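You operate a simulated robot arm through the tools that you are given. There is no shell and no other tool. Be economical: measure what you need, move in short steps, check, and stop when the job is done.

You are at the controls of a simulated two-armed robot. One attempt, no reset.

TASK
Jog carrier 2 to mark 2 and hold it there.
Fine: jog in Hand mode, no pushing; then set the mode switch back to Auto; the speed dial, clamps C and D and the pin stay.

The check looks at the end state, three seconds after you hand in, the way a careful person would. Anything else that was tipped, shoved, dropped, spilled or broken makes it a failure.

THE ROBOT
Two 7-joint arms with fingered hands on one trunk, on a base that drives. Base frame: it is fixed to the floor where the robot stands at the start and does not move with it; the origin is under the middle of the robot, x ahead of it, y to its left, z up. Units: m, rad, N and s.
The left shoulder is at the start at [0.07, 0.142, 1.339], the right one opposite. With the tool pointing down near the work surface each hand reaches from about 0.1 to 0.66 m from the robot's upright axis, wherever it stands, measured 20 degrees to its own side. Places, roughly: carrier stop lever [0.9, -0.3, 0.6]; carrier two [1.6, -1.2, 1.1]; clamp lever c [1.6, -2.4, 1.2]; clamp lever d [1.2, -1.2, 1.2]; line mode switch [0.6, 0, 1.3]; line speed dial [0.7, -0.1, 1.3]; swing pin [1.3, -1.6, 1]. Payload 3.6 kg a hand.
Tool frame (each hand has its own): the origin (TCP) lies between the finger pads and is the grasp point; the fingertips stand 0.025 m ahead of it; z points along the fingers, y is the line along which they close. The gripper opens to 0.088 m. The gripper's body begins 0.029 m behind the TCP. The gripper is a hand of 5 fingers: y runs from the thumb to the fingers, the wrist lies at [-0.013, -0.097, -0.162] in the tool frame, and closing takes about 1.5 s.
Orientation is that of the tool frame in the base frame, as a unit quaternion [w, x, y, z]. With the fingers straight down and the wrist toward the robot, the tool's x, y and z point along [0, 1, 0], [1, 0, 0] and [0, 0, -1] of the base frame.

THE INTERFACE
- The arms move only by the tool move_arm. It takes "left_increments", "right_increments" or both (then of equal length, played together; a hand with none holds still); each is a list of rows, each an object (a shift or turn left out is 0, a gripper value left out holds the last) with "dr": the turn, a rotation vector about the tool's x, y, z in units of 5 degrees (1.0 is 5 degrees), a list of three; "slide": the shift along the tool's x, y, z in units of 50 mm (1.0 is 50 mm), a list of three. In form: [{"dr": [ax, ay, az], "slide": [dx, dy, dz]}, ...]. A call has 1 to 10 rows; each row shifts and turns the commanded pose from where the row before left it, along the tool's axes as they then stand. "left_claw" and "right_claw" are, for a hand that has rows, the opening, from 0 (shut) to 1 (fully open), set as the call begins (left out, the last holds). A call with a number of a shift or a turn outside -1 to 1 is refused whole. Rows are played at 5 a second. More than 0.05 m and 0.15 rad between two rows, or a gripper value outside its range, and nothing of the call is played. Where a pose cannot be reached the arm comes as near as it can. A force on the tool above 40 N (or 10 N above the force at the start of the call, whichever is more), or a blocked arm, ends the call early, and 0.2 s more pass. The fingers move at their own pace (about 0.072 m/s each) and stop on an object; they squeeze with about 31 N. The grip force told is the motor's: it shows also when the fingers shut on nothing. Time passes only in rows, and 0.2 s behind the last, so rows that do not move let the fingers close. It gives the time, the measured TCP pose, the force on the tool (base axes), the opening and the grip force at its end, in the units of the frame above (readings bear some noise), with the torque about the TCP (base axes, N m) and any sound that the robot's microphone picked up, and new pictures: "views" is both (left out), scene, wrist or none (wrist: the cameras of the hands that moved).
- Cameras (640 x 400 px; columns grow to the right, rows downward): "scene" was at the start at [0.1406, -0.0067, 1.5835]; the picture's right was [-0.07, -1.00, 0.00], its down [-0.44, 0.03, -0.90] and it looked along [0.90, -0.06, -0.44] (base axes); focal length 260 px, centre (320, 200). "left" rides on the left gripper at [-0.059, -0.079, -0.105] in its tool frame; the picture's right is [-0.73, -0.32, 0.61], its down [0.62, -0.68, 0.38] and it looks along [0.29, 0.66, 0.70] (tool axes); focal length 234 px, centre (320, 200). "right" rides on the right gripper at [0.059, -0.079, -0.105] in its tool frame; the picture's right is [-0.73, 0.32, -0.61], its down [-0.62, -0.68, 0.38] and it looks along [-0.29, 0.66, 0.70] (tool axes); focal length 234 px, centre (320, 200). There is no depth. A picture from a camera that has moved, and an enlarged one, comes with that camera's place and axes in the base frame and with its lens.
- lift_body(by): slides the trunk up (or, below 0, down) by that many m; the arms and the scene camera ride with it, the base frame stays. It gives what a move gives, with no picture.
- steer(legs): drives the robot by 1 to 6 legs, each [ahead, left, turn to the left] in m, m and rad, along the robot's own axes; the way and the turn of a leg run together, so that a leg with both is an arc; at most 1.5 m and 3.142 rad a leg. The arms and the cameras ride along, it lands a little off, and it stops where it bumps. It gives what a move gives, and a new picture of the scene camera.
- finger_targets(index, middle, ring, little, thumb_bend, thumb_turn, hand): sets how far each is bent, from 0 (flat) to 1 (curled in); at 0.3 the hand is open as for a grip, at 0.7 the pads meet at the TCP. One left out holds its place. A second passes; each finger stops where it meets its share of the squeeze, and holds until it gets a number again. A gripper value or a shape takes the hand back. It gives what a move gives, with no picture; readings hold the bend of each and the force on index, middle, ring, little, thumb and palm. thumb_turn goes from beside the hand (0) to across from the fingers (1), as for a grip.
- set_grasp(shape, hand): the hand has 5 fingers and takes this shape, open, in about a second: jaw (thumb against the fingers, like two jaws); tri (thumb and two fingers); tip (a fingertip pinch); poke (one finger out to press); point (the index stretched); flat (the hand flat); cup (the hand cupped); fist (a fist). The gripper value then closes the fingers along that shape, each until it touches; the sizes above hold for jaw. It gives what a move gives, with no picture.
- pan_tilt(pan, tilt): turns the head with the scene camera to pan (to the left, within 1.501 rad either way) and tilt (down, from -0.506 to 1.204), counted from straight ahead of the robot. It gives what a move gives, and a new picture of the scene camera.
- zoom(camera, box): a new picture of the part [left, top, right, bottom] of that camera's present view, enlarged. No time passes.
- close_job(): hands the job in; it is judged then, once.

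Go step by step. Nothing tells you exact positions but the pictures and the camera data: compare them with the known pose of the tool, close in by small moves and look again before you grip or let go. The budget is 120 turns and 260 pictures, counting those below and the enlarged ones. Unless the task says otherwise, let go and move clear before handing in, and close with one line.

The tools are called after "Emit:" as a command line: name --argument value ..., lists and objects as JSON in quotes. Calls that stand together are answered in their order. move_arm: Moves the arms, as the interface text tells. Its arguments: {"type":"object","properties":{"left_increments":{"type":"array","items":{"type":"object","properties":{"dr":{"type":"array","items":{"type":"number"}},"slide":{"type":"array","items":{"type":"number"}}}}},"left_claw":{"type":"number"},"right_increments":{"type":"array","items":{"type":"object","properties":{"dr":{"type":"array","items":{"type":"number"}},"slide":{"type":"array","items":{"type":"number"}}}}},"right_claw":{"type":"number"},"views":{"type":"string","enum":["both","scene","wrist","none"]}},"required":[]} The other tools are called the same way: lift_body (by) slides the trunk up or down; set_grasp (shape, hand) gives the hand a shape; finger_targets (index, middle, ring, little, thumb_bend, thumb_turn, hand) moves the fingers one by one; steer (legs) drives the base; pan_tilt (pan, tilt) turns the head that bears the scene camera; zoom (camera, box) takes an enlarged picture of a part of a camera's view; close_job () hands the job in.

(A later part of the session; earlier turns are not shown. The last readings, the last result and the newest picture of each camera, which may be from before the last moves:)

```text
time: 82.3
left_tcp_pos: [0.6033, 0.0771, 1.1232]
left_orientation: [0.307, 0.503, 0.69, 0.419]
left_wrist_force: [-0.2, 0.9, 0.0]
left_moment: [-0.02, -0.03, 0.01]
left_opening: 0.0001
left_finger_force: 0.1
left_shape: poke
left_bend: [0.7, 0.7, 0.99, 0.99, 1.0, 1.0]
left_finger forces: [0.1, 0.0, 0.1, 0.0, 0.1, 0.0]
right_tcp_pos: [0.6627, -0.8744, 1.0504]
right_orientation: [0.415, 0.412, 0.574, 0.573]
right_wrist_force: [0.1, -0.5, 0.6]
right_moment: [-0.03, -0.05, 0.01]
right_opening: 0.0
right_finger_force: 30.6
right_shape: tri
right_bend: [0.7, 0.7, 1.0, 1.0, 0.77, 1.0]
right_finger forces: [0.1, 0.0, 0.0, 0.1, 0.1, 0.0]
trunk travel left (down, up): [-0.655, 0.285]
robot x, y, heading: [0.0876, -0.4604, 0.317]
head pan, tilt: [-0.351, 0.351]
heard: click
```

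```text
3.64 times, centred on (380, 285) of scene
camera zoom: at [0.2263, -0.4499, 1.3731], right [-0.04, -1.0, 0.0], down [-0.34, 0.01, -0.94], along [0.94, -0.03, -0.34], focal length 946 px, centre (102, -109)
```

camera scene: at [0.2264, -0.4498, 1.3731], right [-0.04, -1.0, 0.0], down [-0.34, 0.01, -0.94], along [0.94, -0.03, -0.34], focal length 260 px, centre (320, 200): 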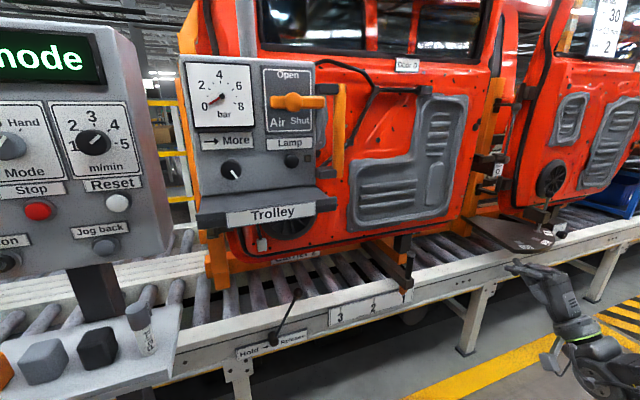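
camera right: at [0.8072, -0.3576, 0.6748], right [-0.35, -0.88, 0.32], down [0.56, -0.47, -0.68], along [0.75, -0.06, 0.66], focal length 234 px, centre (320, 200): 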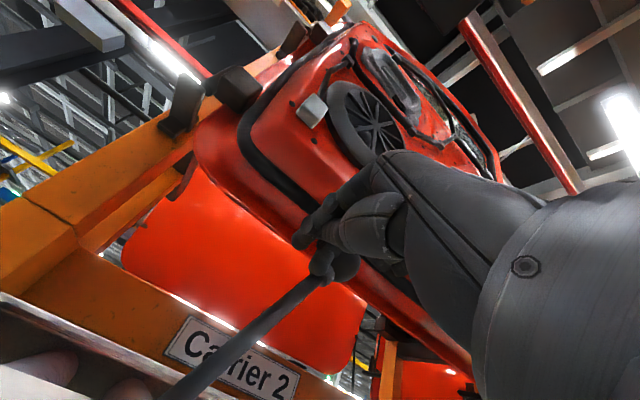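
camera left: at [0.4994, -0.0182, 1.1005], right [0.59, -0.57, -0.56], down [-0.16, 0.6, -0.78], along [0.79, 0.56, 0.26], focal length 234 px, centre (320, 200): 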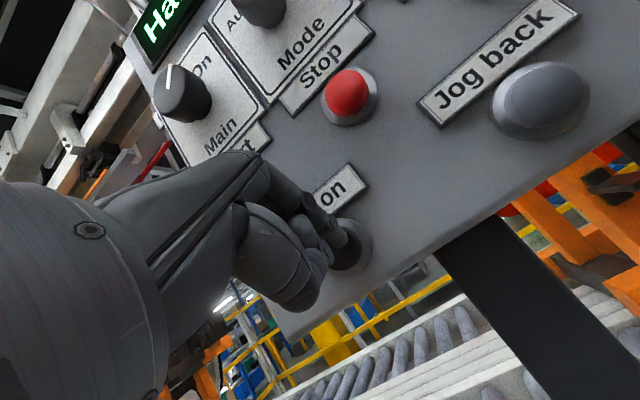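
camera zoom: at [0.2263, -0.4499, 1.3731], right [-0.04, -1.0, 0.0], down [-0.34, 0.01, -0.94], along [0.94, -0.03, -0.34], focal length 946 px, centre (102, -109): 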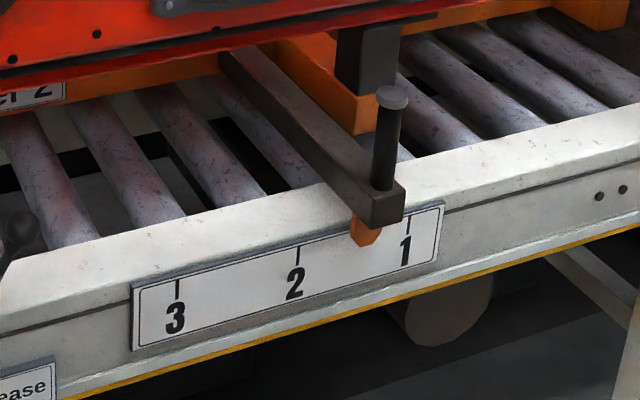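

Presses give predictable travel. For a square-on view of mark 2 without parallax, I'll pitch the right hand down so its wrist camera looks at the plate.

Emit:
move_arm --right_increments '[{"dr": [1, 0, 0]}, {"dr": [1, 0, 0]}, {"dr": [1, 0, 0]}, {"dr": [1, 0, 0]}, {"dr": [1, 0, 0]}, {"dr": [1, 0, 0]}, {"dr": [1, 0, 0]}, {"dr": [1, 0, 0]}, {"dr": [1, 0, 0]}, {"dr": [1, 0, 0]}]' --views "none"

Emit:
move_arm --right_increments '[{"dr": [1, 0, 0]}, {"dr": [1, 0, 0]}, {"dr": [1, 0, 0]}, {"dr": [1, 0, 0]}, {"dr": [1, 0, 0]}, {"dr": [1, 0, 0]}, {"dr": [1, 0, 0]}, {"dr": [1, 0, 0]}]' --views "wrist"

```text
time: 84.5
left_tcp_pos: [0.6033, 0.0779, 1.1214]
left_orientation: [0.307, 0.503, 0.691, 0.419]
left_wrist_force: [-0.3, -0.4, -1.1]
left_moment: [0.02, 0.01, 0.01]
left_opening: 0.0003
left_finger_force: 0.1
left_shape: poke
left_bend: [0.7, 0.7, 0.99, 0.99, 1.0, 1.0]
left_finger forces: [0.0, 0.1, 0.1, 0.1, 0.0, 0.0]
right_tcp_pos: [0.6645, -0.8732, 1.0504]
right_orientation: [0.203, 0.549, 0.762, 0.276]
right_wrist_force: [-0.5, 0.1, 0.4]
right_moment: [-0.01, 0.0, 0.0]
right_opening: 0.0
right_finger_force: 31.2
right_shape: tri
right_bend: [0.7, 0.7, 1.0, 1.0, 0.77, 1.0]
right_finger forces: [0.0, 0.0, 0.0, 0.0, 0.1, 0.0]
trunk travel left (down, up): [-0.655, 0.285]
robot x, y, heading: [0.0853, -0.4605, 0.315]
head pan, tilt: [-0.351, 0.351]
```

```text
time: 86.3
left_tcp_pos: [0.6026, 0.0776, 1.1214]
left_orientation: [0.307, 0.503, 0.691, 0.419]
left_wrist_force: [-0.2, 0.1, -0.4]
left_moment: [0.04, 0.03, 0.0]
left_opening: 0.0
left_finger_force: 0.0
left_shape: poke
left_bend: [0.7, 0.7, 0.99, 0.99, 1.0, 1.0]
left_finger forces: [0.1, 0.0, 0.0, 0.1, 0.0, 0.0]
right_tcp_pos: [0.6636, -0.8737, 1.0493]
right_orientation: [0.003, 0.586, 0.811, -0.001]
right_wrist_force: [0.1, -0.7, -0.8]
right_moment: [0.0, -0.01, -0.03]
right_opening: 0.0
right_finger_force: 31.3
right_shape: tri
right_bend: [0.7, 0.7, 1.0, 1.0, 0.77, 1.0]
right_finger forces: [0.0, 0.1, 0.0, 0.0, 0.0, 0.0]
trunk travel left (down, up): [-0.655, 0.285]
robot x, y, heading: [0.0893, -0.4599, 0.314]
head pan, tilt: [-0.351, 0.351]
camera right: at [0.5705, -0.8433, 1.1554], right [0.53, -0.58, 0.61], down [-0.45, -0.81, -0.38], along [0.72, -0.07, -0.69], focal length 234 px, centre (320, 200)
```

right: 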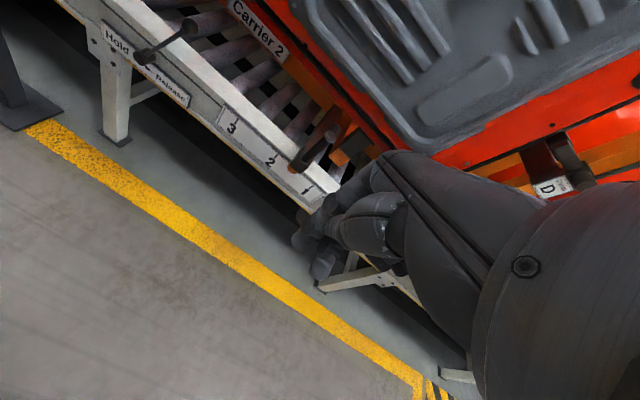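

Good view of marks, pointer and lever. Zooming in.

Emit:
zoom --camera "right" --box '[210, 90, 340, 220]'

```text
3.08 times, centred on (275, 155) of right
camera zoom: at [0.5705, -0.8433, 1.1554], right [0.53, -0.58, 0.61], down [-0.45, -0.81, -0.38], along [0.72, -0.07, -0.69], focal length 720 px, centre (458, 338)
```

zoom: 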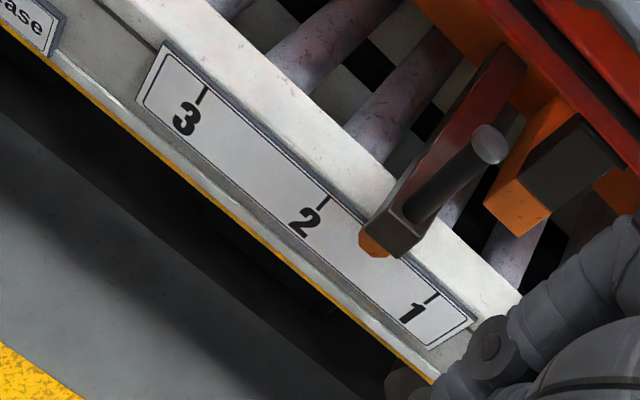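

About half a spacing (~70 mm) remains. Another identical press.

Emit:
move_arm --left_increments '[{"slide": [0, 0.2, 0.38]}, {}, {}, {"slide": [0, -0.2, -0.38]}, {}]' --views "none"

Emit:
zoom --camera "right" --box '[210, 90, 340, 220]'

Emit:
zoom --camera "scene" --box '[310, 230, 450, 340]'

```text
time: 87.5
left_tcp_pos: [0.6037, 0.0773, 1.1237]
left_orientation: [0.306, 0.503, 0.691, 0.419]
left_wrist_force: [-0.4, 0.4, 0.1]
left_moment: [-0.03, -0.01, 0.0]
left_opening: 0.0001
left_finger_force: 0.0
left_shape: poke
left_bend: [0.7, 0.7, 0.99, 0.99, 1.0, 1.0]
left_finger forces: [0.0, 0.0, 0.0, 0.0, 0.0, 0.0]
right_tcp_pos: [0.6641, -0.873, 1.0492]
right_orientation: [0.003, 0.586, 0.81, 0.0]
right_wrist_force: [0.1, 0.3, -0.5]
right_moment: [0.0, -0.02, -0.01]
right_opening: 0.0
right_finger_force: 30.5
right_shape: tri
right_bend: [0.7, 0.7, 1.0, 1.0, 0.77, 1.0]
right_finger forces: [0.1, 0.1, 0.0, 0.0, 0.0, 0.1]
trunk travel left (down, up): [-0.655, 0.285]
robot x, y, heading: [0.0865, -0.4592, 0.316]
head pan, tilt: [-0.351, 0.351]
heard: click
```

```text
3.08 times, centred on (275, 155) of right
camera zoom: at [0.57, -0.8438, 1.1555], right [0.53, -0.59, 0.61], down [-0.45, -0.81, -0.38], along [0.72, -0.07, -0.69], focal length 720 px, centre (458, 338)
```

zoom: 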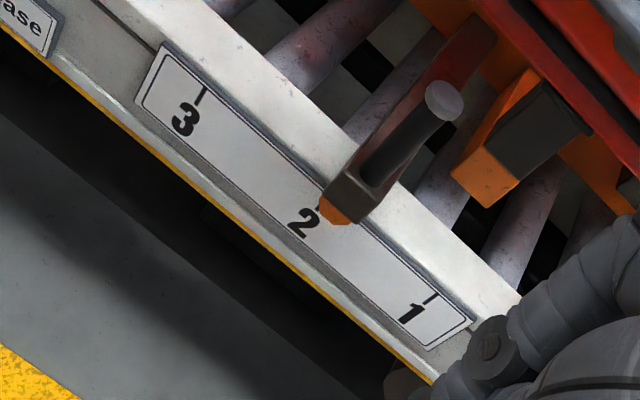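

```text
3.64 times, centred on (380, 285) of scene
camera zoom: at [0.2262, -0.4504, 1.3731], right [-0.04, -1.0, 0.0], down [-0.34, 0.01, -0.94], along [0.94, -0.03, -0.34], focal length 946 px, centre (102, -109)
```

zoom: 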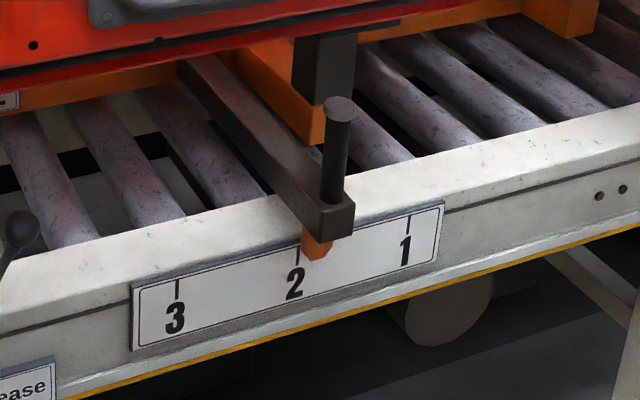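

Emit:
zoom --camera "right" --box '[240, 130, 310, 175]'

Emit:
zoom --camera "scene" --box '[355, 270, 425, 315]'

```text
8.89 times, centred on (275, 152) of right
camera zoom: at [0.57, -0.8438, 1.1555], right [0.53, -0.59, 0.61], down [-0.45, -0.81, -0.38], along [0.72, -0.07, -0.69], focal length 2082 px, centre (720, 622)
```

zoom: 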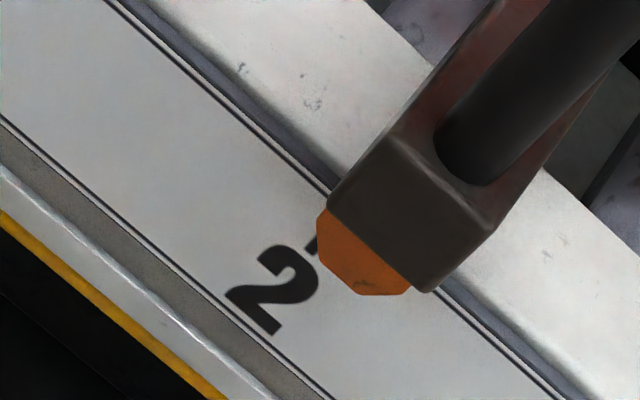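

```text
8.89 times, centred on (390, 292) of scene
camera zoom: at [0.2262, -0.4504, 1.3731], right [-0.04, -1.0, 0.0], down [-0.34, 0.01, -0.94], along [0.94, -0.03, -0.34], focal length 2314 px, centre (-302, -622)
```

zoom: 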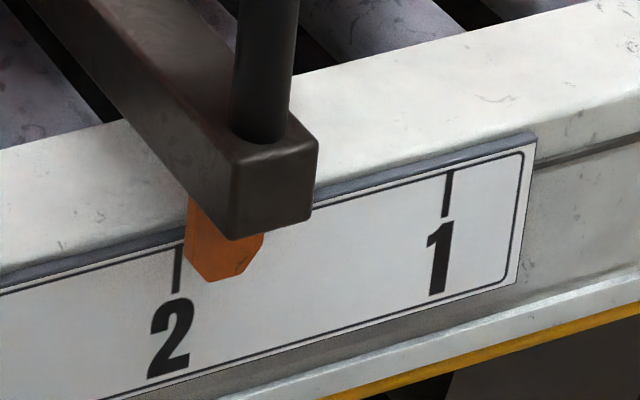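

About 20 mm remain. One short tap.

Emit:
move_arm --left_increments '[{"slide": [0, 0.2, 0.38]}, {"slide": [0, -0.2, -0.38]}, {}]' --views "none"

Emit:
zoom --camera "right" --box '[240, 130, 310, 175]'

Emit:
zoom --camera "scene" --box '[355, 270, 425, 315]'

```text
time: 88.3
left_tcp_pos: [0.603, 0.0775, 1.1225]
left_orientation: [0.307, 0.503, 0.691, 0.419]
left_wrist_force: [-0.3, -0.7, 0.1]
left_moment: [-0.01, 0.03, -0.02]
left_opening: 0.0002
left_finger_force: 0.1
left_shape: poke
left_bend: [0.7, 0.7, 0.99, 0.99, 1.0, 1.0]
left_finger forces: [0.1, 0.0, 0.0, 0.0, 0.0, 0.0]
right_tcp_pos: [0.6642, -0.8746, 1.0483]
right_orientation: [0.003, 0.585, 0.811, 0.0]
right_wrist_force: [-0.4, -0.1, 0.3]
right_moment: [0.0, 0.01, 0.03]
right_opening: 0.0
right_finger_force: 30.8
right_shape: tri
right_bend: [0.7, 0.7, 1.0, 1.0, 0.77, 1.0]
right_finger forces: [0.0, 0.1, 0.1, 0.0, 0.1, 0.0]
trunk travel left (down, up): [-0.655, 0.285]
robot x, y, heading: [0.0837, -0.4589, 0.319]
head pan, tilt: [-0.351, 0.351]
heard: click
```

```text
8.89 times, centred on (275, 152) of right
camera zoom: at [0.5705, -0.8436, 1.1553], right [0.53, -0.59, 0.61], down [-0.45, -0.81, -0.38], along [0.72, -0.07, -0.69], focal length 2082 px, centre (720, 622)
```

zoom: 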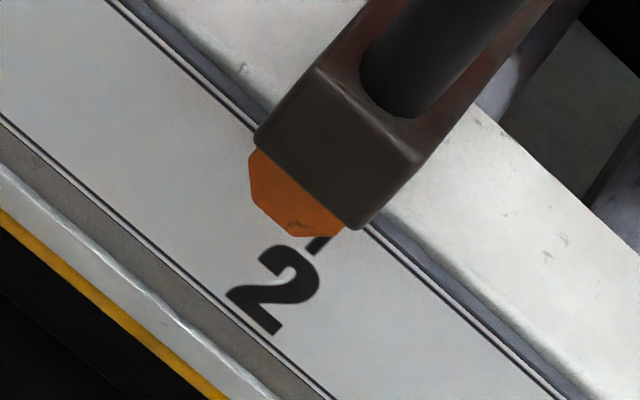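

```text
8.89 times, centred on (390, 292) of scene
camera zoom: at [0.2267, -0.4504, 1.373], right [-0.04, -1.0, 0.0], down [-0.34, 0.01, -0.94], along [0.94, -0.03, -0.34], focal length 2314 px, centre (-302, -622)
```

zoom: 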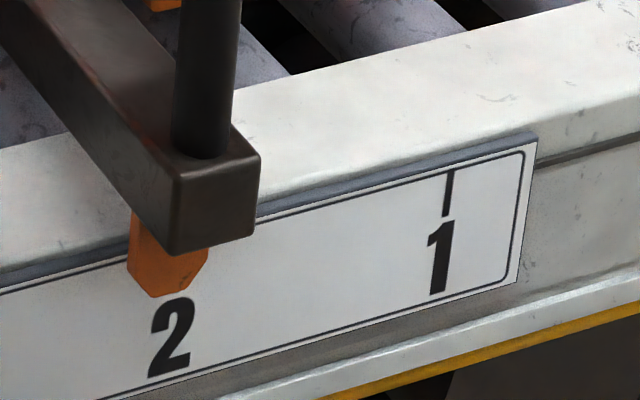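

Overshot mark 2 by about 17 mm (calibrated against the start at mark 1). I'll withdraw a little and strafe right to bring the left finger to Jog back.

Emit:
move_arm --left_increments '[{"slide": [0, -0.28, -0.53]}, {"slide": [0, -0.28, -0.53]}]' --views "none"

Emit:
steer --legs '[[0, -0.15, 0]]'

Emit:
move_arm --left_increments '[{}]' --right_increments '[{}]' --views "wrist"

```text
time: 88.9
left_tcp_pos: [0.547, 0.0583, 1.1221]
left_orientation: [0.307, 0.503, 0.69, 0.419]
left_wrist_force: [-0.5, -0.2, 0.0]
left_moment: [0.03, 0.02, 0.02]
left_opening: 0.0
left_finger_force: 0.0
left_shape: poke
left_bend: [0.7, 0.7, 0.99, 0.99, 1.0, 1.0]
left_finger forces: [0.1, 0.1, 0.1, 0.0, 0.1, 0.1]
right_tcp_pos: [0.6623, -0.8737, 1.0504]
right_orientation: [0.004, 0.585, 0.811, -0.001]
right_wrist_force: [-0.7, 0.8, 0.4]
right_moment: [0.03, 0.02, -0.03]
right_opening: 0.0001
right_finger_force: 30.8
right_shape: tri
right_bend: [0.7, 0.7, 1.0, 1.0, 0.77, 1.0]
right_finger forces: [0.0, 0.1, 0.0, 0.0, 0.1, 0.1]
trunk travel left (down, up): [-0.655, 0.285]
robot x, y, heading: [0.0883, -0.4639, 0.316]
head pan, tilt: [-0.351, 0.351]
```

```text
time: 90.3
left_tcp_pos: [0.5944, -0.0826, 1.1219]
left_orientation: [0.307, 0.503, 0.691, 0.419]
left_wrist_force: [0.3, 0.3, 0.1]
left_moment: [0.04, -0.02, 0.0]
left_opening: 0.0
left_finger_force: 0.0
left_shape: poke
left_bend: [0.7, 0.7, 0.99, 0.99, 1.0, 1.0]
left_finger forces: [0.0, 0.0, 0.1, 0.0, 0.0, 0.0]
right_tcp_pos: [0.7086, -1.0157, 1.0509]
right_orientation: [0.004, 0.586, 0.81, 0.0]
right_wrist_force: [0.8, 0.0, 0.7]
right_moment: [-0.01, 0.0, 0.01]
right_opening: 0.0001
right_finger_force: 30.8
right_shape: tri
right_bend: [0.7, 0.7, 1.0, 1.0, 0.77, 1.0]
right_finger forces: [0.0, 0.0, 0.0, 0.1, 0.0, 0.0]
trunk travel left (down, up): [-0.655, 0.285]
robot x, y, heading: [0.135, -0.6048, 0.314]
head pan, tilt: [-0.351, 0.351]
camera scene: at [0.2722, -0.5916, 1.3731], right [-0.04, -1.0, 0.0], down [-0.34, 0.01, -0.94], along [0.94, -0.04, -0.34], focal length 260 px, centre (320, 200)
```

scene: 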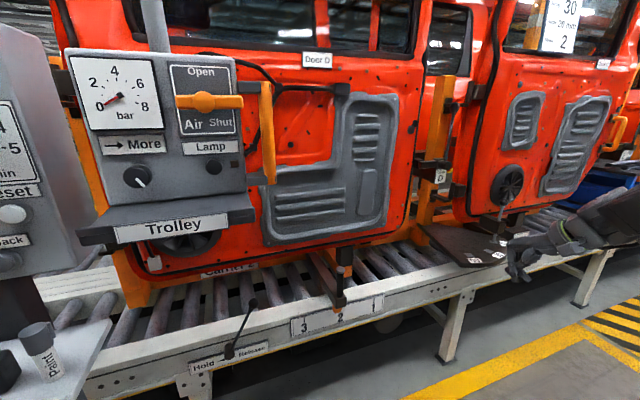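

```text
time: 90.7
left_tcp_pos: [0.5938, -0.0828, 1.1209]
left_orientation: [0.307, 0.503, 0.691, 0.419]
left_wrist_force: [0.7, 0.5, -0.1]
left_moment: [0.0, -0.02, -0.03]
left_opening: 0.0
left_finger_force: 0.0
left_shape: poke
left_bend: [0.7, 0.7, 0.99, 0.99, 1.0, 1.0]
left_finger forces: [0.0, 0.0, 0.0, 0.1, 0.0, 0.1]
right_tcp_pos: [0.7086, -1.0173, 1.0512]
right_orientation: [0.003, 0.586, 0.81, 0.0]
right_wrist_force: [0.2, 0.5, 0.1]
right_moment: [0.0, 0.01, -0.04]
right_opening: 0.0001
right_finger_force: 31.2
right_shape: tri
right_bend: [0.7, 0.7, 1.0, 1.0, 0.77, 1.0]
right_finger forces: [0.2, 0.0, 0.0, 0.0, 0.0, 0.1]
trunk travel left (down, up): [-0.655, 0.285]
robot x, y, heading: [0.1286, -0.602, 0.316]
head pan, tilt: [-0.351, 0.351]
camera right: at [0.6156, -0.9849, 1.1561], right [0.53, -0.58, 0.61], down [-0.45, -0.81, -0.38], along [0.72, -0.07, -0.69], focal length 234 px, centre (320, 200)
camera left: at [0.4896, -0.1791, 1.0994], right [0.59, -0.57, -0.56], down [-0.16, 0.6, -0.78], along [0.79, 0.56, 0.26], focal length 234 px, centre (320, 200)
```

right: 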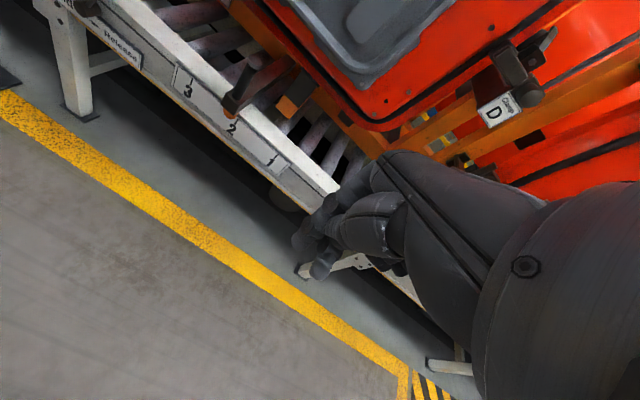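
left: 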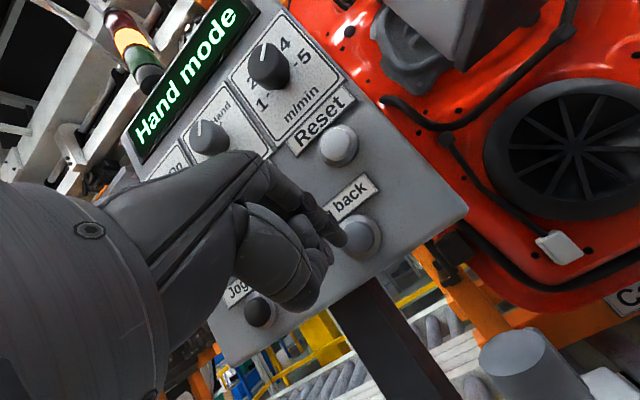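

The finger lines up with Jog back. Approach to just short of it and take a reference picture.

Emit:
move_arm --left_increments '[{"slide": [0.04, 0.2, 0.4]}, {"slide": [0, 0.2, 0.4]}]' --views "wrist"

Emit:
zoom --camera "scene" --box '[300, 290, 380, 340]'

```text
time: 91.3
left_tcp_pos: [0.6378, -0.0676, 1.1212]
left_orientation: [0.306, 0.503, 0.691, 0.419]
left_wrist_force: [0.4, 1.0, -0.4]
left_moment: [0.06, 0.03, -0.03]
left_opening: 0.0
left_finger_force: 0.0
left_shape: poke
left_bend: [0.7, 0.7, 0.99, 0.99, 1.0, 1.0]
left_finger forces: [0.1, 0.1, 0.1, 0.0, 0.0, 0.0]
right_tcp_pos: [0.7102, -1.015, 1.0486]
right_orientation: [0.003, 0.586, 0.811, 0.0]
right_wrist_force: [0.3, -1.0, 0.4]
right_moment: [0.0, -0.01, 0.03]
right_opening: 0.0001
right_finger_force: 31.1
right_shape: tri
right_bend: [0.7, 0.7, 1.0, 1.0, 0.77, 1.0]
right_finger forces: [0.0, 0.0, 0.0, 0.0, 0.0, 0.0]
trunk travel left (down, up): [-0.655, 0.285]
robot x, y, heading: [0.1312, -0.601, 0.317]
head pan, tilt: [-0.351, 0.351]
camera left: at [0.5334, -0.1648, 1.0981], right [0.59, -0.57, -0.56], down [-0.17, 0.6, -0.78], along [0.79, 0.56, 0.26], focal length 234 px, centre (320, 200)
```

left: 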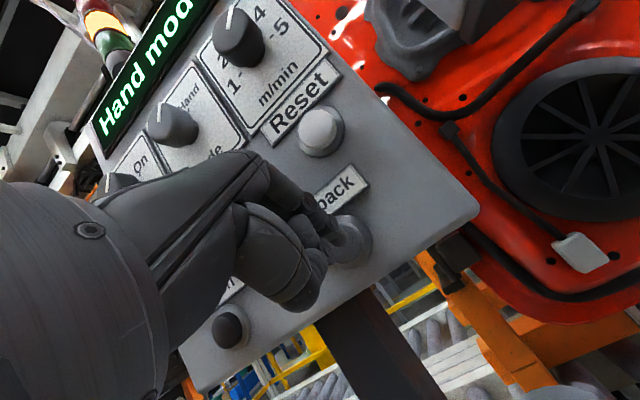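

```text
8.00 times, centred on (340, 315) of scene
camera zoom: at [0.2731, -0.5923, 1.373], right [-0.04, -1.0, 0.0], down [-0.34, 0.01, -0.94], along [0.94, -0.04, -0.34], focal length 2082 px, centre (160, -720)
```

zoom: 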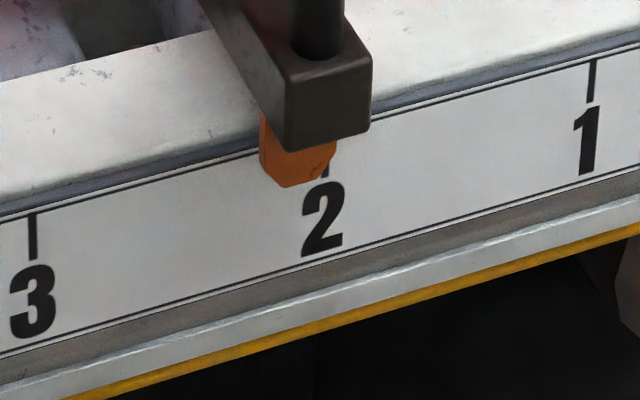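

Emit:
move_arm --left_increments '[{"slide": [0, 0.2, 0.38]}, {"slide": [0, -0.2, -0.38]}, {}]' --views "none"

Emit:
zoom --camera "scene" --box '[300, 290, 380, 340]'

```text
time: 92.1
left_tcp_pos: [0.6376, -0.0676, 1.1197]
left_orientation: [0.307, 0.503, 0.69, 0.419]
left_wrist_force: [0.5, 0.4, 0.0]
left_moment: [-0.02, -0.02, -0.02]
left_opening: 0.0
left_finger_force: 0.1
left_shape: poke
left_bend: [0.7, 0.7, 0.99, 0.99, 1.0, 1.0]
left_finger forces: [0.1, 0.1, 0.0, 0.0, 0.0, 0.0]
right_tcp_pos: [0.7094, -1.0169, 1.0494]
right_orientation: [0.003, 0.586, 0.811, 0.0]
right_wrist_force: [-0.1, -0.5, -0.1]
right_moment: [0.01, -0.03, -0.02]
right_opening: 0.0003
right_finger_force: 30.9
right_shape: tri
right_bend: [0.7, 0.7, 1.0, 1.0, 0.77, 1.0]
right_finger forces: [0.0, 0.0, 0.1, 0.0, 0.0, 0.0]
trunk travel left (down, up): [-0.655, 0.285]
robot x, y, heading: [0.136, -0.6046, 0.313]
head pan, tilt: [-0.351, 0.351]
```

```text
8.00 times, centred on (340, 315) of scene
camera zoom: at [0.2731, -0.5926, 1.373], right [-0.04, -1.0, 0.0], down [-0.34, 0.01, -0.94], along [0.94, -0.04, -0.34], focal length 2082 px, centre (160, -720)
```

zoom: 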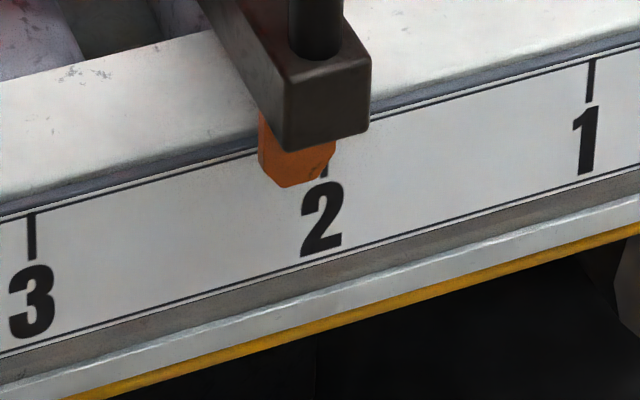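

No click yet; slightly deeper.

Emit:
move_arm --left_increments '[{"slide": [0, 0.055, 0.105]}, {"slide": [0, 0.2, 0.38]}, {"slide": [0, -0.2, -0.38]}, {}]' --views "none"

Emit:
zoom --camera "scene" --box '[300, 290, 380, 340]'

```text
time: 93.1
left_tcp_pos: [0.6439, -0.0654, 1.1217]
left_orientation: [0.307, 0.504, 0.69, 0.419]
left_wrist_force: [-0.2, -0.4, -0.1]
left_moment: [-0.01, 0.0, 0.0]
left_opening: 0.0
left_finger_force: 0.1
left_shape: poke
left_bend: [0.7, 0.7, 0.99, 0.99, 1.0, 1.0]
left_finger forces: [0.0, 0.0, 0.0, 0.1, 0.0, 0.1]
right_tcp_pos: [0.7101, -1.0168, 1.0489]
right_orientation: [0.003, 0.586, 0.811, 0.0]
right_wrist_force: [0.0, -0.1, -0.1]
right_moment: [-0.01, -0.01, -0.01]
right_opening: 0.0
right_finger_force: 31.3
right_shape: tri
right_bend: [0.7, 0.7, 1.0, 1.0, 0.77, 1.0]
right_finger forces: [0.1, 0.1, 0.0, 0.1, 0.1, 0.1]
trunk travel left (down, up): [-0.655, 0.285]
robot x, y, heading: [0.1322, -0.6058, 0.312]
head pan, tilt: [-0.351, 0.351]
```

```text
8.00 times, centred on (340, 315) of scene
camera zoom: at [0.2731, -0.5926, 1.373], right [-0.04, -1.0, 0.0], down [-0.34, 0.01, -0.94], along [0.94, -0.04, -0.34], focal length 2082 px, centre (160, -720)
```

zoom: 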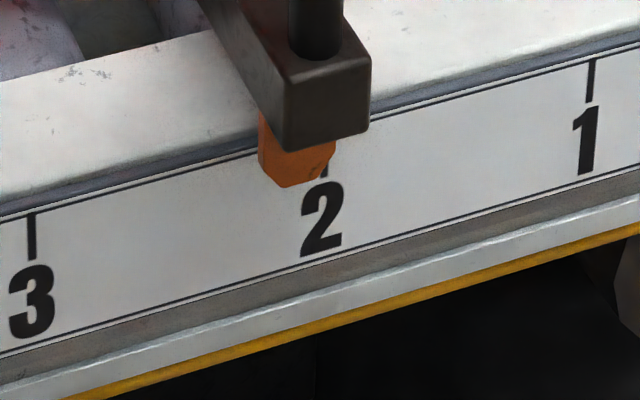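

Emit:
move_arm --left_increments '[{"slide": [0, 0.05, 0.09]}, {"slide": [0, 0.2, 0.38]}, {"slide": [0, -0.2, -0.38]}, {}]' --views "none"

Emit:
zoom --camera "scene" --box '[300, 290, 380, 340]'

```text
time: 94.1
left_tcp_pos: [0.647, -0.0665, 1.1221]
left_orientation: [0.307, 0.504, 0.691, 0.418]
left_wrist_force: [0.6, 0.4, -0.3]
left_moment: [0.02, 0.02, 0.0]
left_opening: 0.0
left_finger_force: 0.1
left_shape: poke
left_bend: [0.7, 0.7, 0.99, 0.99, 1.0, 1.0]
left_finger forces: [0.0, 0.0, 0.1, 0.0, 0.1, 0.0]
right_tcp_pos: [0.7096, -1.0164, 1.0504]
right_orientation: [0.004, 0.586, 0.81, 0.0]
right_wrist_force: [0.0, 0.7, 0.1]
right_moment: [-0.04, -0.01, 0.02]
right_opening: 0.0
right_finger_force: 31.3
right_shape: tri
right_bend: [0.7, 0.7, 1.0, 1.0, 0.77, 1.0]
right_finger forces: [0.0, 0.1, 0.0, 0.0, 0.0, 0.0]
trunk travel left (down, up): [-0.655, 0.285]
robot x, y, heading: [0.1342, -0.5997, 0.311]
head pan, tilt: [-0.351, 0.351]
heard: click
```

```text
8.00 times, centred on (340, 315) of scene
camera zoom: at [0.2729, -0.5927, 1.373], right [-0.04, -1.0, 0.0], down [-0.34, 0.01, -0.94], along [0.94, -0.04, -0.34], focal length 2082 px, centre (160, -720)
```

zoom: 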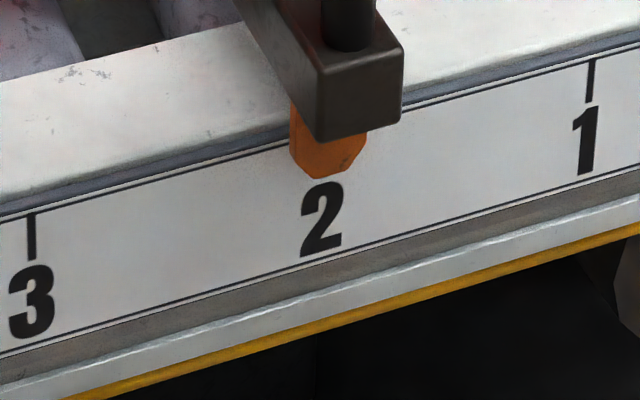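

Close now. I'll bring the right wrist camera back square to mark 2 to judge it precisely.

Emit:
move_arm --right_increments '[{"slide": [0.75, 0, 0]}, {"slide": [0.75, 0, 0]}, {"slide": [0.75, 0, 0]}, {"slide": [0.75, 0, 0]}]' --views "wrist"

Emit:
zoom --camera "right" --box '[240, 130, 310, 175]'

```text
time: 95.1
left_tcp_pos: [0.6481, -0.0663, 1.1222]
left_orientation: [0.307, 0.503, 0.69, 0.42]
left_wrist_force: [0.9, -0.6, 0.1]
left_moment: [0.01, -0.01, 0.01]
left_opening: 0.0001
left_finger_force: 0.1
left_shape: poke
left_bend: [0.7, 0.7, 0.99, 0.99, 1.0, 1.0]
left_finger forces: [0.1, 0.0, 0.1, 0.1, 0.1, 0.0]
right_tcp_pos: [0.677, -0.9006, 1.0085]
right_orientation: [0.003, 0.585, 0.811, 0.002]
right_wrist_force: [0.8, -0.4, -0.4]
right_moment: [0.0, -0.03, 0.02]
right_opening: 0.0
right_finger_force: 31.1
right_shape: tri
right_bend: [0.7, 0.7, 1.0, 1.0, 0.77, 1.0]
right_finger forces: [0.0, 0.0, 0.0, 0.1, 0.0, 0.1]
right hand out of reach, approached as far as the arm can: row 2, 3, 4
trunk travel left (down, up): [-0.655, 0.285]
robot x, y, heading: [0.1378, -0.6017, 0.315]
head pan, tilt: [-0.351, 0.351]
camera right: at [0.5827, -0.8706, 1.1139], right [0.53, -0.59, 0.61], down [-0.45, -0.81, -0.39], along [0.72, -0.07, -0.69], focal length 234 px, centre (320, 200)
```

right: 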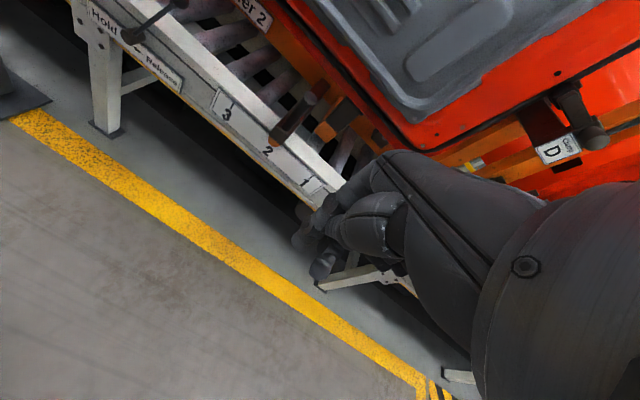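

```text
8.89 times, centred on (275, 152) of right
camera zoom: at [0.5827, -0.8706, 1.1139], right [0.53, -0.59, 0.61], down [-0.45, -0.81, -0.39], along [0.72, -0.07, -0.69], focal length 2082 px, centre (720, 622)
```

zoom: 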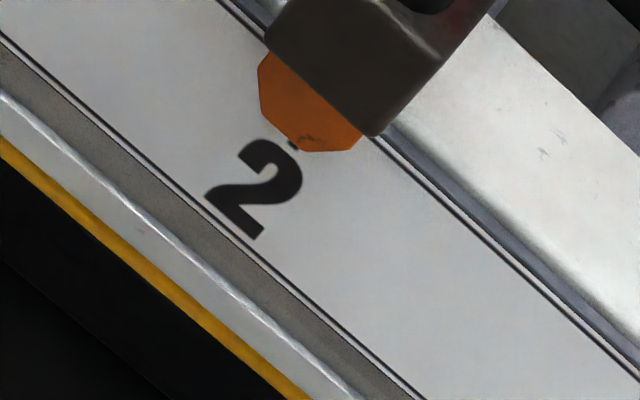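

The pointer is ~7 mm left of mark 2. One lighter tap on Jog back.

Emit:
move_arm --left_increments '[{"slide": [0, 0.182, 0.346]}, {"slide": [0, -0.182, -0.346]}, {}]' --views "none"

Emit:
zoom --camera "right" --box '[240, 130, 310, 175]'

Emit:
zoom --camera "scene" --box '[300, 290, 380, 340]'

```text
time: 95.9
left_tcp_pos: [0.6488, -0.0655, 1.1212]
left_orientation: [0.307, 0.503, 0.691, 0.419]
left_wrist_force: [0.0, -0.9, -0.4]
left_moment: [0.0, -0.01, -0.02]
left_opening: 0.0
left_finger_force: 0.2
left_shape: poke
left_bend: [0.7, 0.7, 0.99, 0.99, 1.0, 1.0]
left_finger forces: [0.1, 0.0, 0.1, 0.0, 0.0, 0.0]
right_tcp_pos: [0.6779, -0.9021, 1.008]
right_orientation: [0.002, 0.585, 0.811, 0.002]
right_wrist_force: [0.4, -0.1, 0.5]
right_moment: [0.05, 0.0, -0.01]
right_opening: 0.0001
right_finger_force: 31.0
right_shape: tri
right_bend: [0.7, 0.7, 1.0, 1.0, 0.77, 1.0]
right_finger forces: [0.0, 0.0, 0.0, 0.0, 0.0, 0.1]
trunk travel left (down, up): [-0.655, 0.285]
robot x, y, heading: [0.1326, -0.6055, 0.312]
head pan, tilt: [-0.351, 0.351]
heard: click
```

```text
8.89 times, centred on (275, 152) of right
camera zoom: at [0.5836, -0.8717, 1.1136], right [0.53, -0.59, 0.61], down [-0.45, -0.81, -0.39], along [0.72, -0.07, -0.69], focal length 2082 px, centre (720, 622)
```

zoom: 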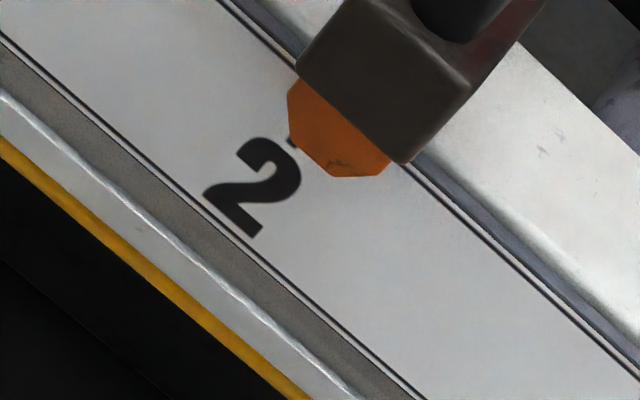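

```text
8.00 times, centred on (340, 315) of scene
camera zoom: at [0.273, -0.5928, 1.373], right [-0.04, -1.0, 0.0], down [-0.34, 0.01, -0.94], along [0.94, -0.04, -0.34], focal length 2082 px, centre (160, -720)
```

zoom: 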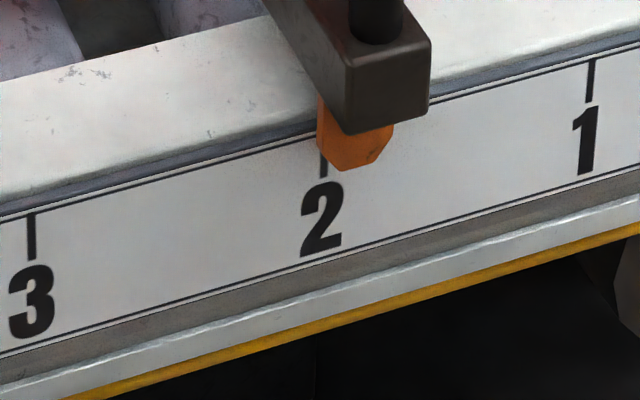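

Now ~6 mm to the right of mark 2. I'll go back to Jog on for a minimal tap.

Emit:
move_arm --left_increments '[{"slide": [0, -0.28, -0.53]}, {}, {}, {}]' --right_increments '[{"slide": [-0.75, 0, 0]}, {"slide": [-0.75, 0, 0]}, {"slide": [-0.75, 0, 0]}, {"slide": [-0.75, 0, 0]}]' --views "none"

Emit:
steer --legs '[[0, 0.15, 0]]'

Emit:
move_arm --left_increments '[{}]' --views "wrist"

Emit:
zoom --camera "right" --box '[240, 130, 310, 175]'

```text
time: 96.9
left_tcp_pos: [0.619, -0.0744, 1.1207]
left_orientation: [0.306, 0.503, 0.691, 0.42]
left_wrist_force: [0.2, 0.0, 0.5]
left_moment: [0.02, 0.03, 0.02]
left_opening: 0.0
left_finger_force: 0.0
left_shape: poke
left_bend: [0.7, 0.7, 0.99, 0.99, 1.0, 1.0]
left_finger forces: [0.0, 0.0, 0.1, 0.0, 0.0, 0.1]
right_tcp_pos: [0.7232, -1.0437, 1.0064]
right_orientation: [0.003, 0.585, 0.811, 0.0]
right_wrist_force: [-0.5, 0.2, -0.7]
right_moment: [0.04, -0.02, -0.02]
right_opening: 0.0002
right_finger_force: 30.9
right_shape: tri
right_bend: [0.7, 0.7, 1.0, 1.0, 0.77, 1.0]
right_finger forces: [0.0, 0.1, 0.0, 0.1, 0.0, 0.0]
trunk travel left (down, up): [-0.655, 0.285]
robot x, y, heading: [0.1307, -0.6056, 0.311]
head pan, tilt: [-0.351, 0.351]
```

```text
time: 98.3
left_tcp_pos: [0.5731, 0.0693, 1.1197]
left_orientation: [0.307, 0.504, 0.69, 0.419]
left_wrist_force: [0.0, 0.8, -0.5]
left_moment: [-0.01, -0.01, -0.02]
left_opening: 0.0
left_finger_force: 0.0
left_shape: poke
left_bend: [0.7, 0.7, 0.99, 0.99, 1.0, 1.0]
left_finger forces: [0.1, 0.0, 0.0, 0.0, 0.1, 0.0]
right_tcp_pos: [0.6744, -0.9003, 1.0071]
right_orientation: [0.002, 0.586, 0.81, 0.0]
right_wrist_force: [0.5, -0.6, -0.1]
right_moment: [-0.03, -0.01, 0.01]
right_opening: 0.0002
right_finger_force: 31.1
right_shape: tri
right_bend: [0.7, 0.7, 1.0, 1.0, 0.77, 1.0]
right_finger forces: [0.0, 0.1, 0.0, 0.0, 0.0, 0.0]
trunk travel left (down, up): [-0.655, 0.285]
robot x, y, heading: [0.0856, -0.4576, 0.307]
head pan, tilt: [-0.351, 0.351]
camera scene: at [0.2258, -0.4484, 1.3731], right [-0.04, -1.0, 0.0], down [-0.34, 0.01, -0.94], along [0.94, -0.04, -0.34], focal length 260 px, centre (320, 200)
```

scene: 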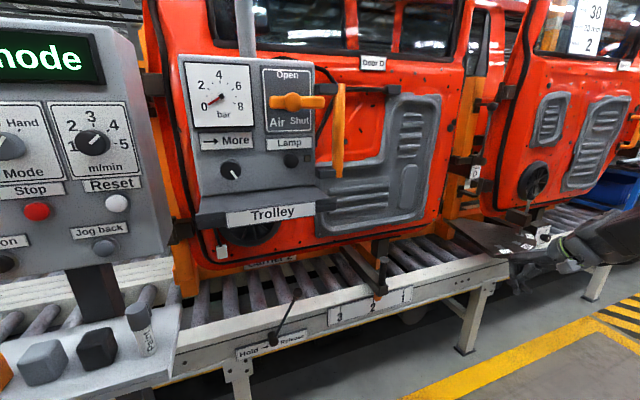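

```text
time: 98.7
left_tcp_pos: [0.5734, 0.0685, 1.1211]
left_orientation: [0.308, 0.505, 0.69, 0.418]
left_wrist_force: [0.0, 0.4, -0.4]
left_moment: [0.01, -0.02, 0.02]
left_opening: 0.0001
left_finger_force: 0.1
left_shape: poke
left_bend: [0.7, 0.7, 0.99, 0.99, 1.0, 1.0]
left_finger forces: [0.0, 0.0, 0.1, 0.1, 0.0, 0.0]
right_tcp_pos: [0.6763, -0.9016, 1.008]
right_orientation: [0.002, 0.588, 0.809, 0.0]
right_wrist_force: [-0.4, -0.5, -0.7]
right_moment: [-0.01, -0.02, 0.02]
right_opening: 0.0002
right_finger_force: 31.0
right_shape: tri
right_bend: [0.7, 0.7, 1.0, 1.0, 0.77, 1.0]
right_finger forces: [0.0, 0.0, 0.0, 0.0, 0.0, 0.0]
trunk travel left (down, up): [-0.655, 0.285]
robot x, y, heading: [0.085, -0.4568, 0.308]
head pan, tilt: [-0.351, 0.351]
camera left: at [0.4691, -0.0276, 1.0986], right [0.59, -0.58, -0.57], down [-0.16, 0.6, -0.78], along [0.79, 0.55, 0.26], focal length 234 px, centre (320, 200)
```

left: 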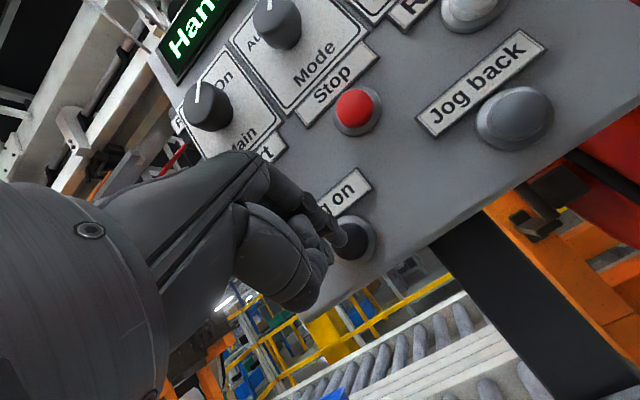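

```text
8.89 times, centred on (275, 152) of right
camera zoom: at [0.5822, -0.8694, 1.1126], right [0.53, -0.59, 0.61], down [-0.45, -0.81, -0.38], along [0.72, -0.07, -0.69], focal length 2082 px, centre (720, 622)
```

zoom: 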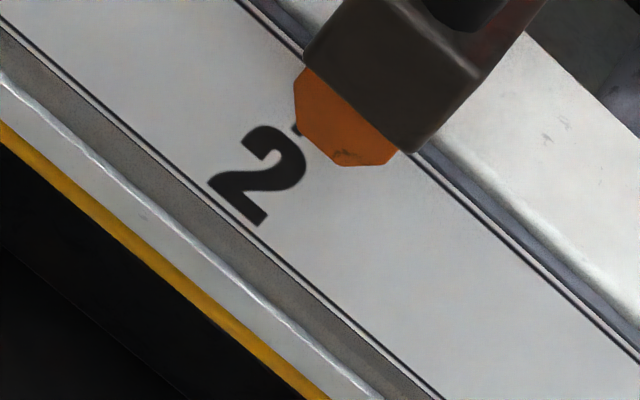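

Trying a fast light tap on Jog on from further back, to keep the pulse minimal.

Emit:
move_arm --left_increments '[{"slide": [0, 0.44, 0.85]}, {"slide": [0, -0.44, -0.85]}, {}]' --views "none"

Emit:
zoom --camera "right" --box '[240, 130, 310, 175]'

```text
time: 99.5
left_tcp_pos: [0.5734, 0.0714, 1.1205]
left_orientation: [0.308, 0.504, 0.689, 0.419]
left_wrist_force: [-0.2, -0.4, -0.3]
left_moment: [0.01, 0.01, -0.01]
left_opening: 0.0
left_finger_force: 0.0
left_shape: poke
left_bend: [0.7, 0.7, 0.99, 0.99, 1.0, 1.0]
left_finger forces: [0.0, 0.1, 0.0, 0.1, 0.1, 0.0]
right_tcp_pos: [0.6764, -0.8995, 1.0072]
right_orientation: [0.003, 0.587, 0.81, 0.0]
right_wrist_force: [0.3, 0.5, -0.6]
right_moment: [-0.01, -0.02, 0.02]
right_opening: 0.0
right_finger_force: 31.4
right_shape: tri
right_bend: [0.7, 0.7, 1.0, 1.0, 0.77, 1.0]
right_finger forces: [0.1, 0.0, 0.1, 0.1, 0.0, 0.1]
trunk travel left (down, up): [-0.655, 0.285]
robot x, y, heading: [0.0885, -0.4584, 0.31]
head pan, tilt: [-0.351, 0.351]
```

```text
8.89 times, centred on (275, 152) of right
camera zoom: at [0.583, -0.868, 1.1128], right [0.53, -0.59, 0.61], down [-0.45, -0.81, -0.38], along [0.72, -0.07, -0.69], focal length 2082 px, centre (720, 622)
```

zoom: 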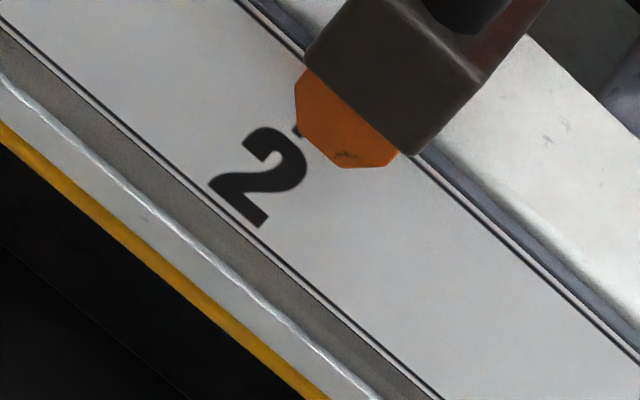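

Emit:
move_arm --left_increments '[{"slide": [0, 0.018, 0.035]}, {"slide": [0, 0.44, 0.85]}, {"slide": [0, -0.44, -0.85]}, {}]' --views "none"

```text
time: 100.5
left_tcp_pos: [0.5779, 0.0683, 1.121]
left_orientation: [0.308, 0.505, 0.689, 0.419]
left_wrist_force: [0.9, -0.7, -0.4]
left_moment: [0.02, 0.0, 0.01]
left_opening: 0.0
left_finger_force: 0.1
left_shape: poke
left_bend: [0.7, 0.7, 0.99, 0.99, 1.0, 1.0]
left_finger forces: [0.0, 0.1, 0.0, 0.0, 0.0, 0.1]
right_tcp_pos: [0.6763, -0.8991, 1.0068]
right_orientation: [0.002, 0.587, 0.81, -0.002]
right_wrist_force: [0.7, 0.9, 0.3]
right_moment: [0.01, 0.01, -0.01]
right_opening: 0.0001
right_finger_force: 31.0
right_shape: tri
right_bend: [0.7, 0.7, 1.0, 1.0, 0.77, 1.0]
right_finger forces: [0.0, 0.0, 0.2, 0.0, 0.1, 0.1]
trunk travel left (down, up): [-0.655, 0.285]
robot x, y, heading: [0.0866, -0.4616, 0.31]
head pan, tilt: [-0.351, 0.351]
```

Emit:
move_arm --left_increments '[{"slide": [0, 0.015, 0.03]}, {"slide": [0, 0.44, 0.85]}, {"slide": [0, -0.44, -0.85]}, {}]' --views "none"

```text
time: 101.5
left_tcp_pos: [0.5784, 0.0706, 1.1176]
left_orientation: [0.308, 0.505, 0.69, 0.418]
left_wrist_force: [0.4, 0.5, 0.0]
left_moment: [-0.02, -0.03, 0.02]
left_opening: 0.0
left_finger_force: 0.1
left_shape: poke
left_bend: [0.7, 0.7, 0.99, 0.99, 1.0, 1.0]
left_finger forces: [0.0, 0.0, 0.0, 0.0, 0.1, 0.0]
right_tcp_pos: [0.6764, -0.9007, 1.0063]
right_orientation: [0.003, 0.587, 0.81, -0.001]
right_wrist_force: [-1.2, -0.8, 0.3]
right_moment: [-0.05, 0.03, 0.01]
right_opening: 0.0002
right_finger_force: 31.1
right_shape: tri
right_bend: [0.7, 0.7, 1.0, 1.0, 0.77, 1.0]
right_finger forces: [0.1, 0.1, 0.1, 0.0, 0.1, 0.0]
trunk travel left (down, up): [-0.655, 0.285]
robot x, y, heading: [0.0842, -0.4604, 0.31]
head pan, tilt: [-0.351, 0.351]
```

Emit:
move_arm --left_increments '[{"slide": [0, 0.015, 0.03]}, {"slide": [0, 0.44, 0.85]}, {"slide": [0, -0.44, -0.85]}, {}]' --views "none"

```text
time: 102.5
left_tcp_pos: [0.5793, 0.0737, 1.1173]
left_orientation: [0.307, 0.505, 0.69, 0.418]
left_wrist_force: [1.1, 0.9, 0.3]
left_moment: [0.0, 0.0, -0.01]
left_opening: 0.0002
left_finger_force: 0.0
left_shape: poke
left_bend: [0.7, 0.7, 0.99, 0.99, 1.0, 1.0]
left_finger forces: [0.0, 0.1, 0.0, 0.1, 0.1, 0.0]
right_tcp_pos: [0.676, -0.8997, 1.0076]
right_orientation: [0.003, 0.587, 0.809, -0.001]
right_wrist_force: [0.3, -1.0, -0.7]
right_moment: [-0.03, 0.03, -0.02]
right_opening: 0.0
right_finger_force: 30.6
right_shape: tri
right_bend: [0.7, 0.7, 1.0, 1.0, 0.77, 1.0]
right_finger forces: [0.1, 0.0, 0.0, 0.1, 0.0, 0.0]
trunk travel left (down, up): [-0.655, 0.285]
robot x, y, heading: [0.0877, -0.46, 0.313]
head pan, tilt: [-0.351, 0.351]
heard: click
```

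Emit:
zoom --camera "right" --box '[240, 130, 310, 175]'

Emit:
zoom --camera "scene" --box '[340, 275, 420, 325]'

```text
8.89 times, centred on (275, 152) of right
camera zoom: at [0.5829, -0.8683, 1.1127], right [0.53, -0.59, 0.61], down [-0.45, -0.81, -0.38], along [0.72, -0.07, -0.69], focal length 2082 px, centre (720, 622)
```

zoom: 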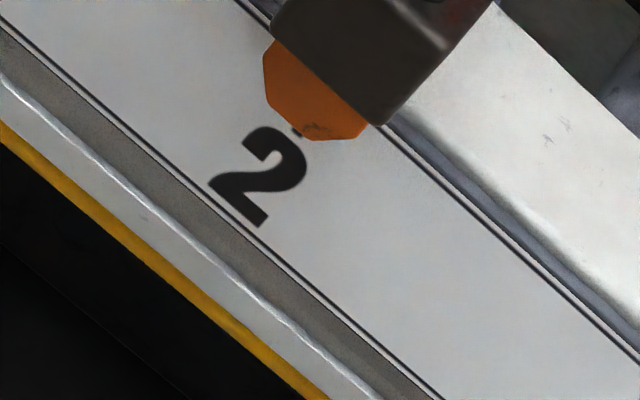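

```text
8.00 times, centred on (380, 300) of scene
camera zoom: at [0.227, -0.4477, 1.3729], right [-0.04, -1.0, 0.0], down [-0.34, 0.01, -0.94], along [0.94, -0.04, -0.34], focal length 2082 px, centre (-160, -600)
```

zoom: 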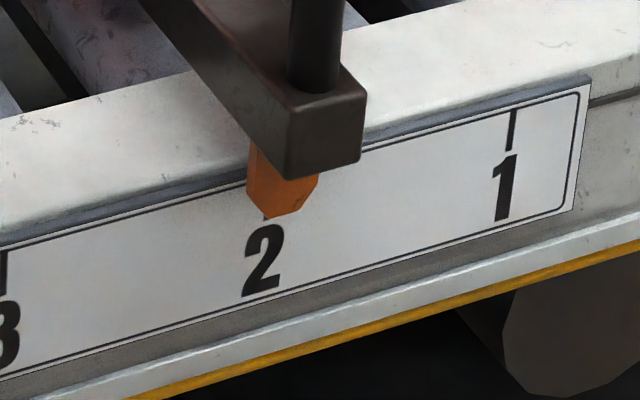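

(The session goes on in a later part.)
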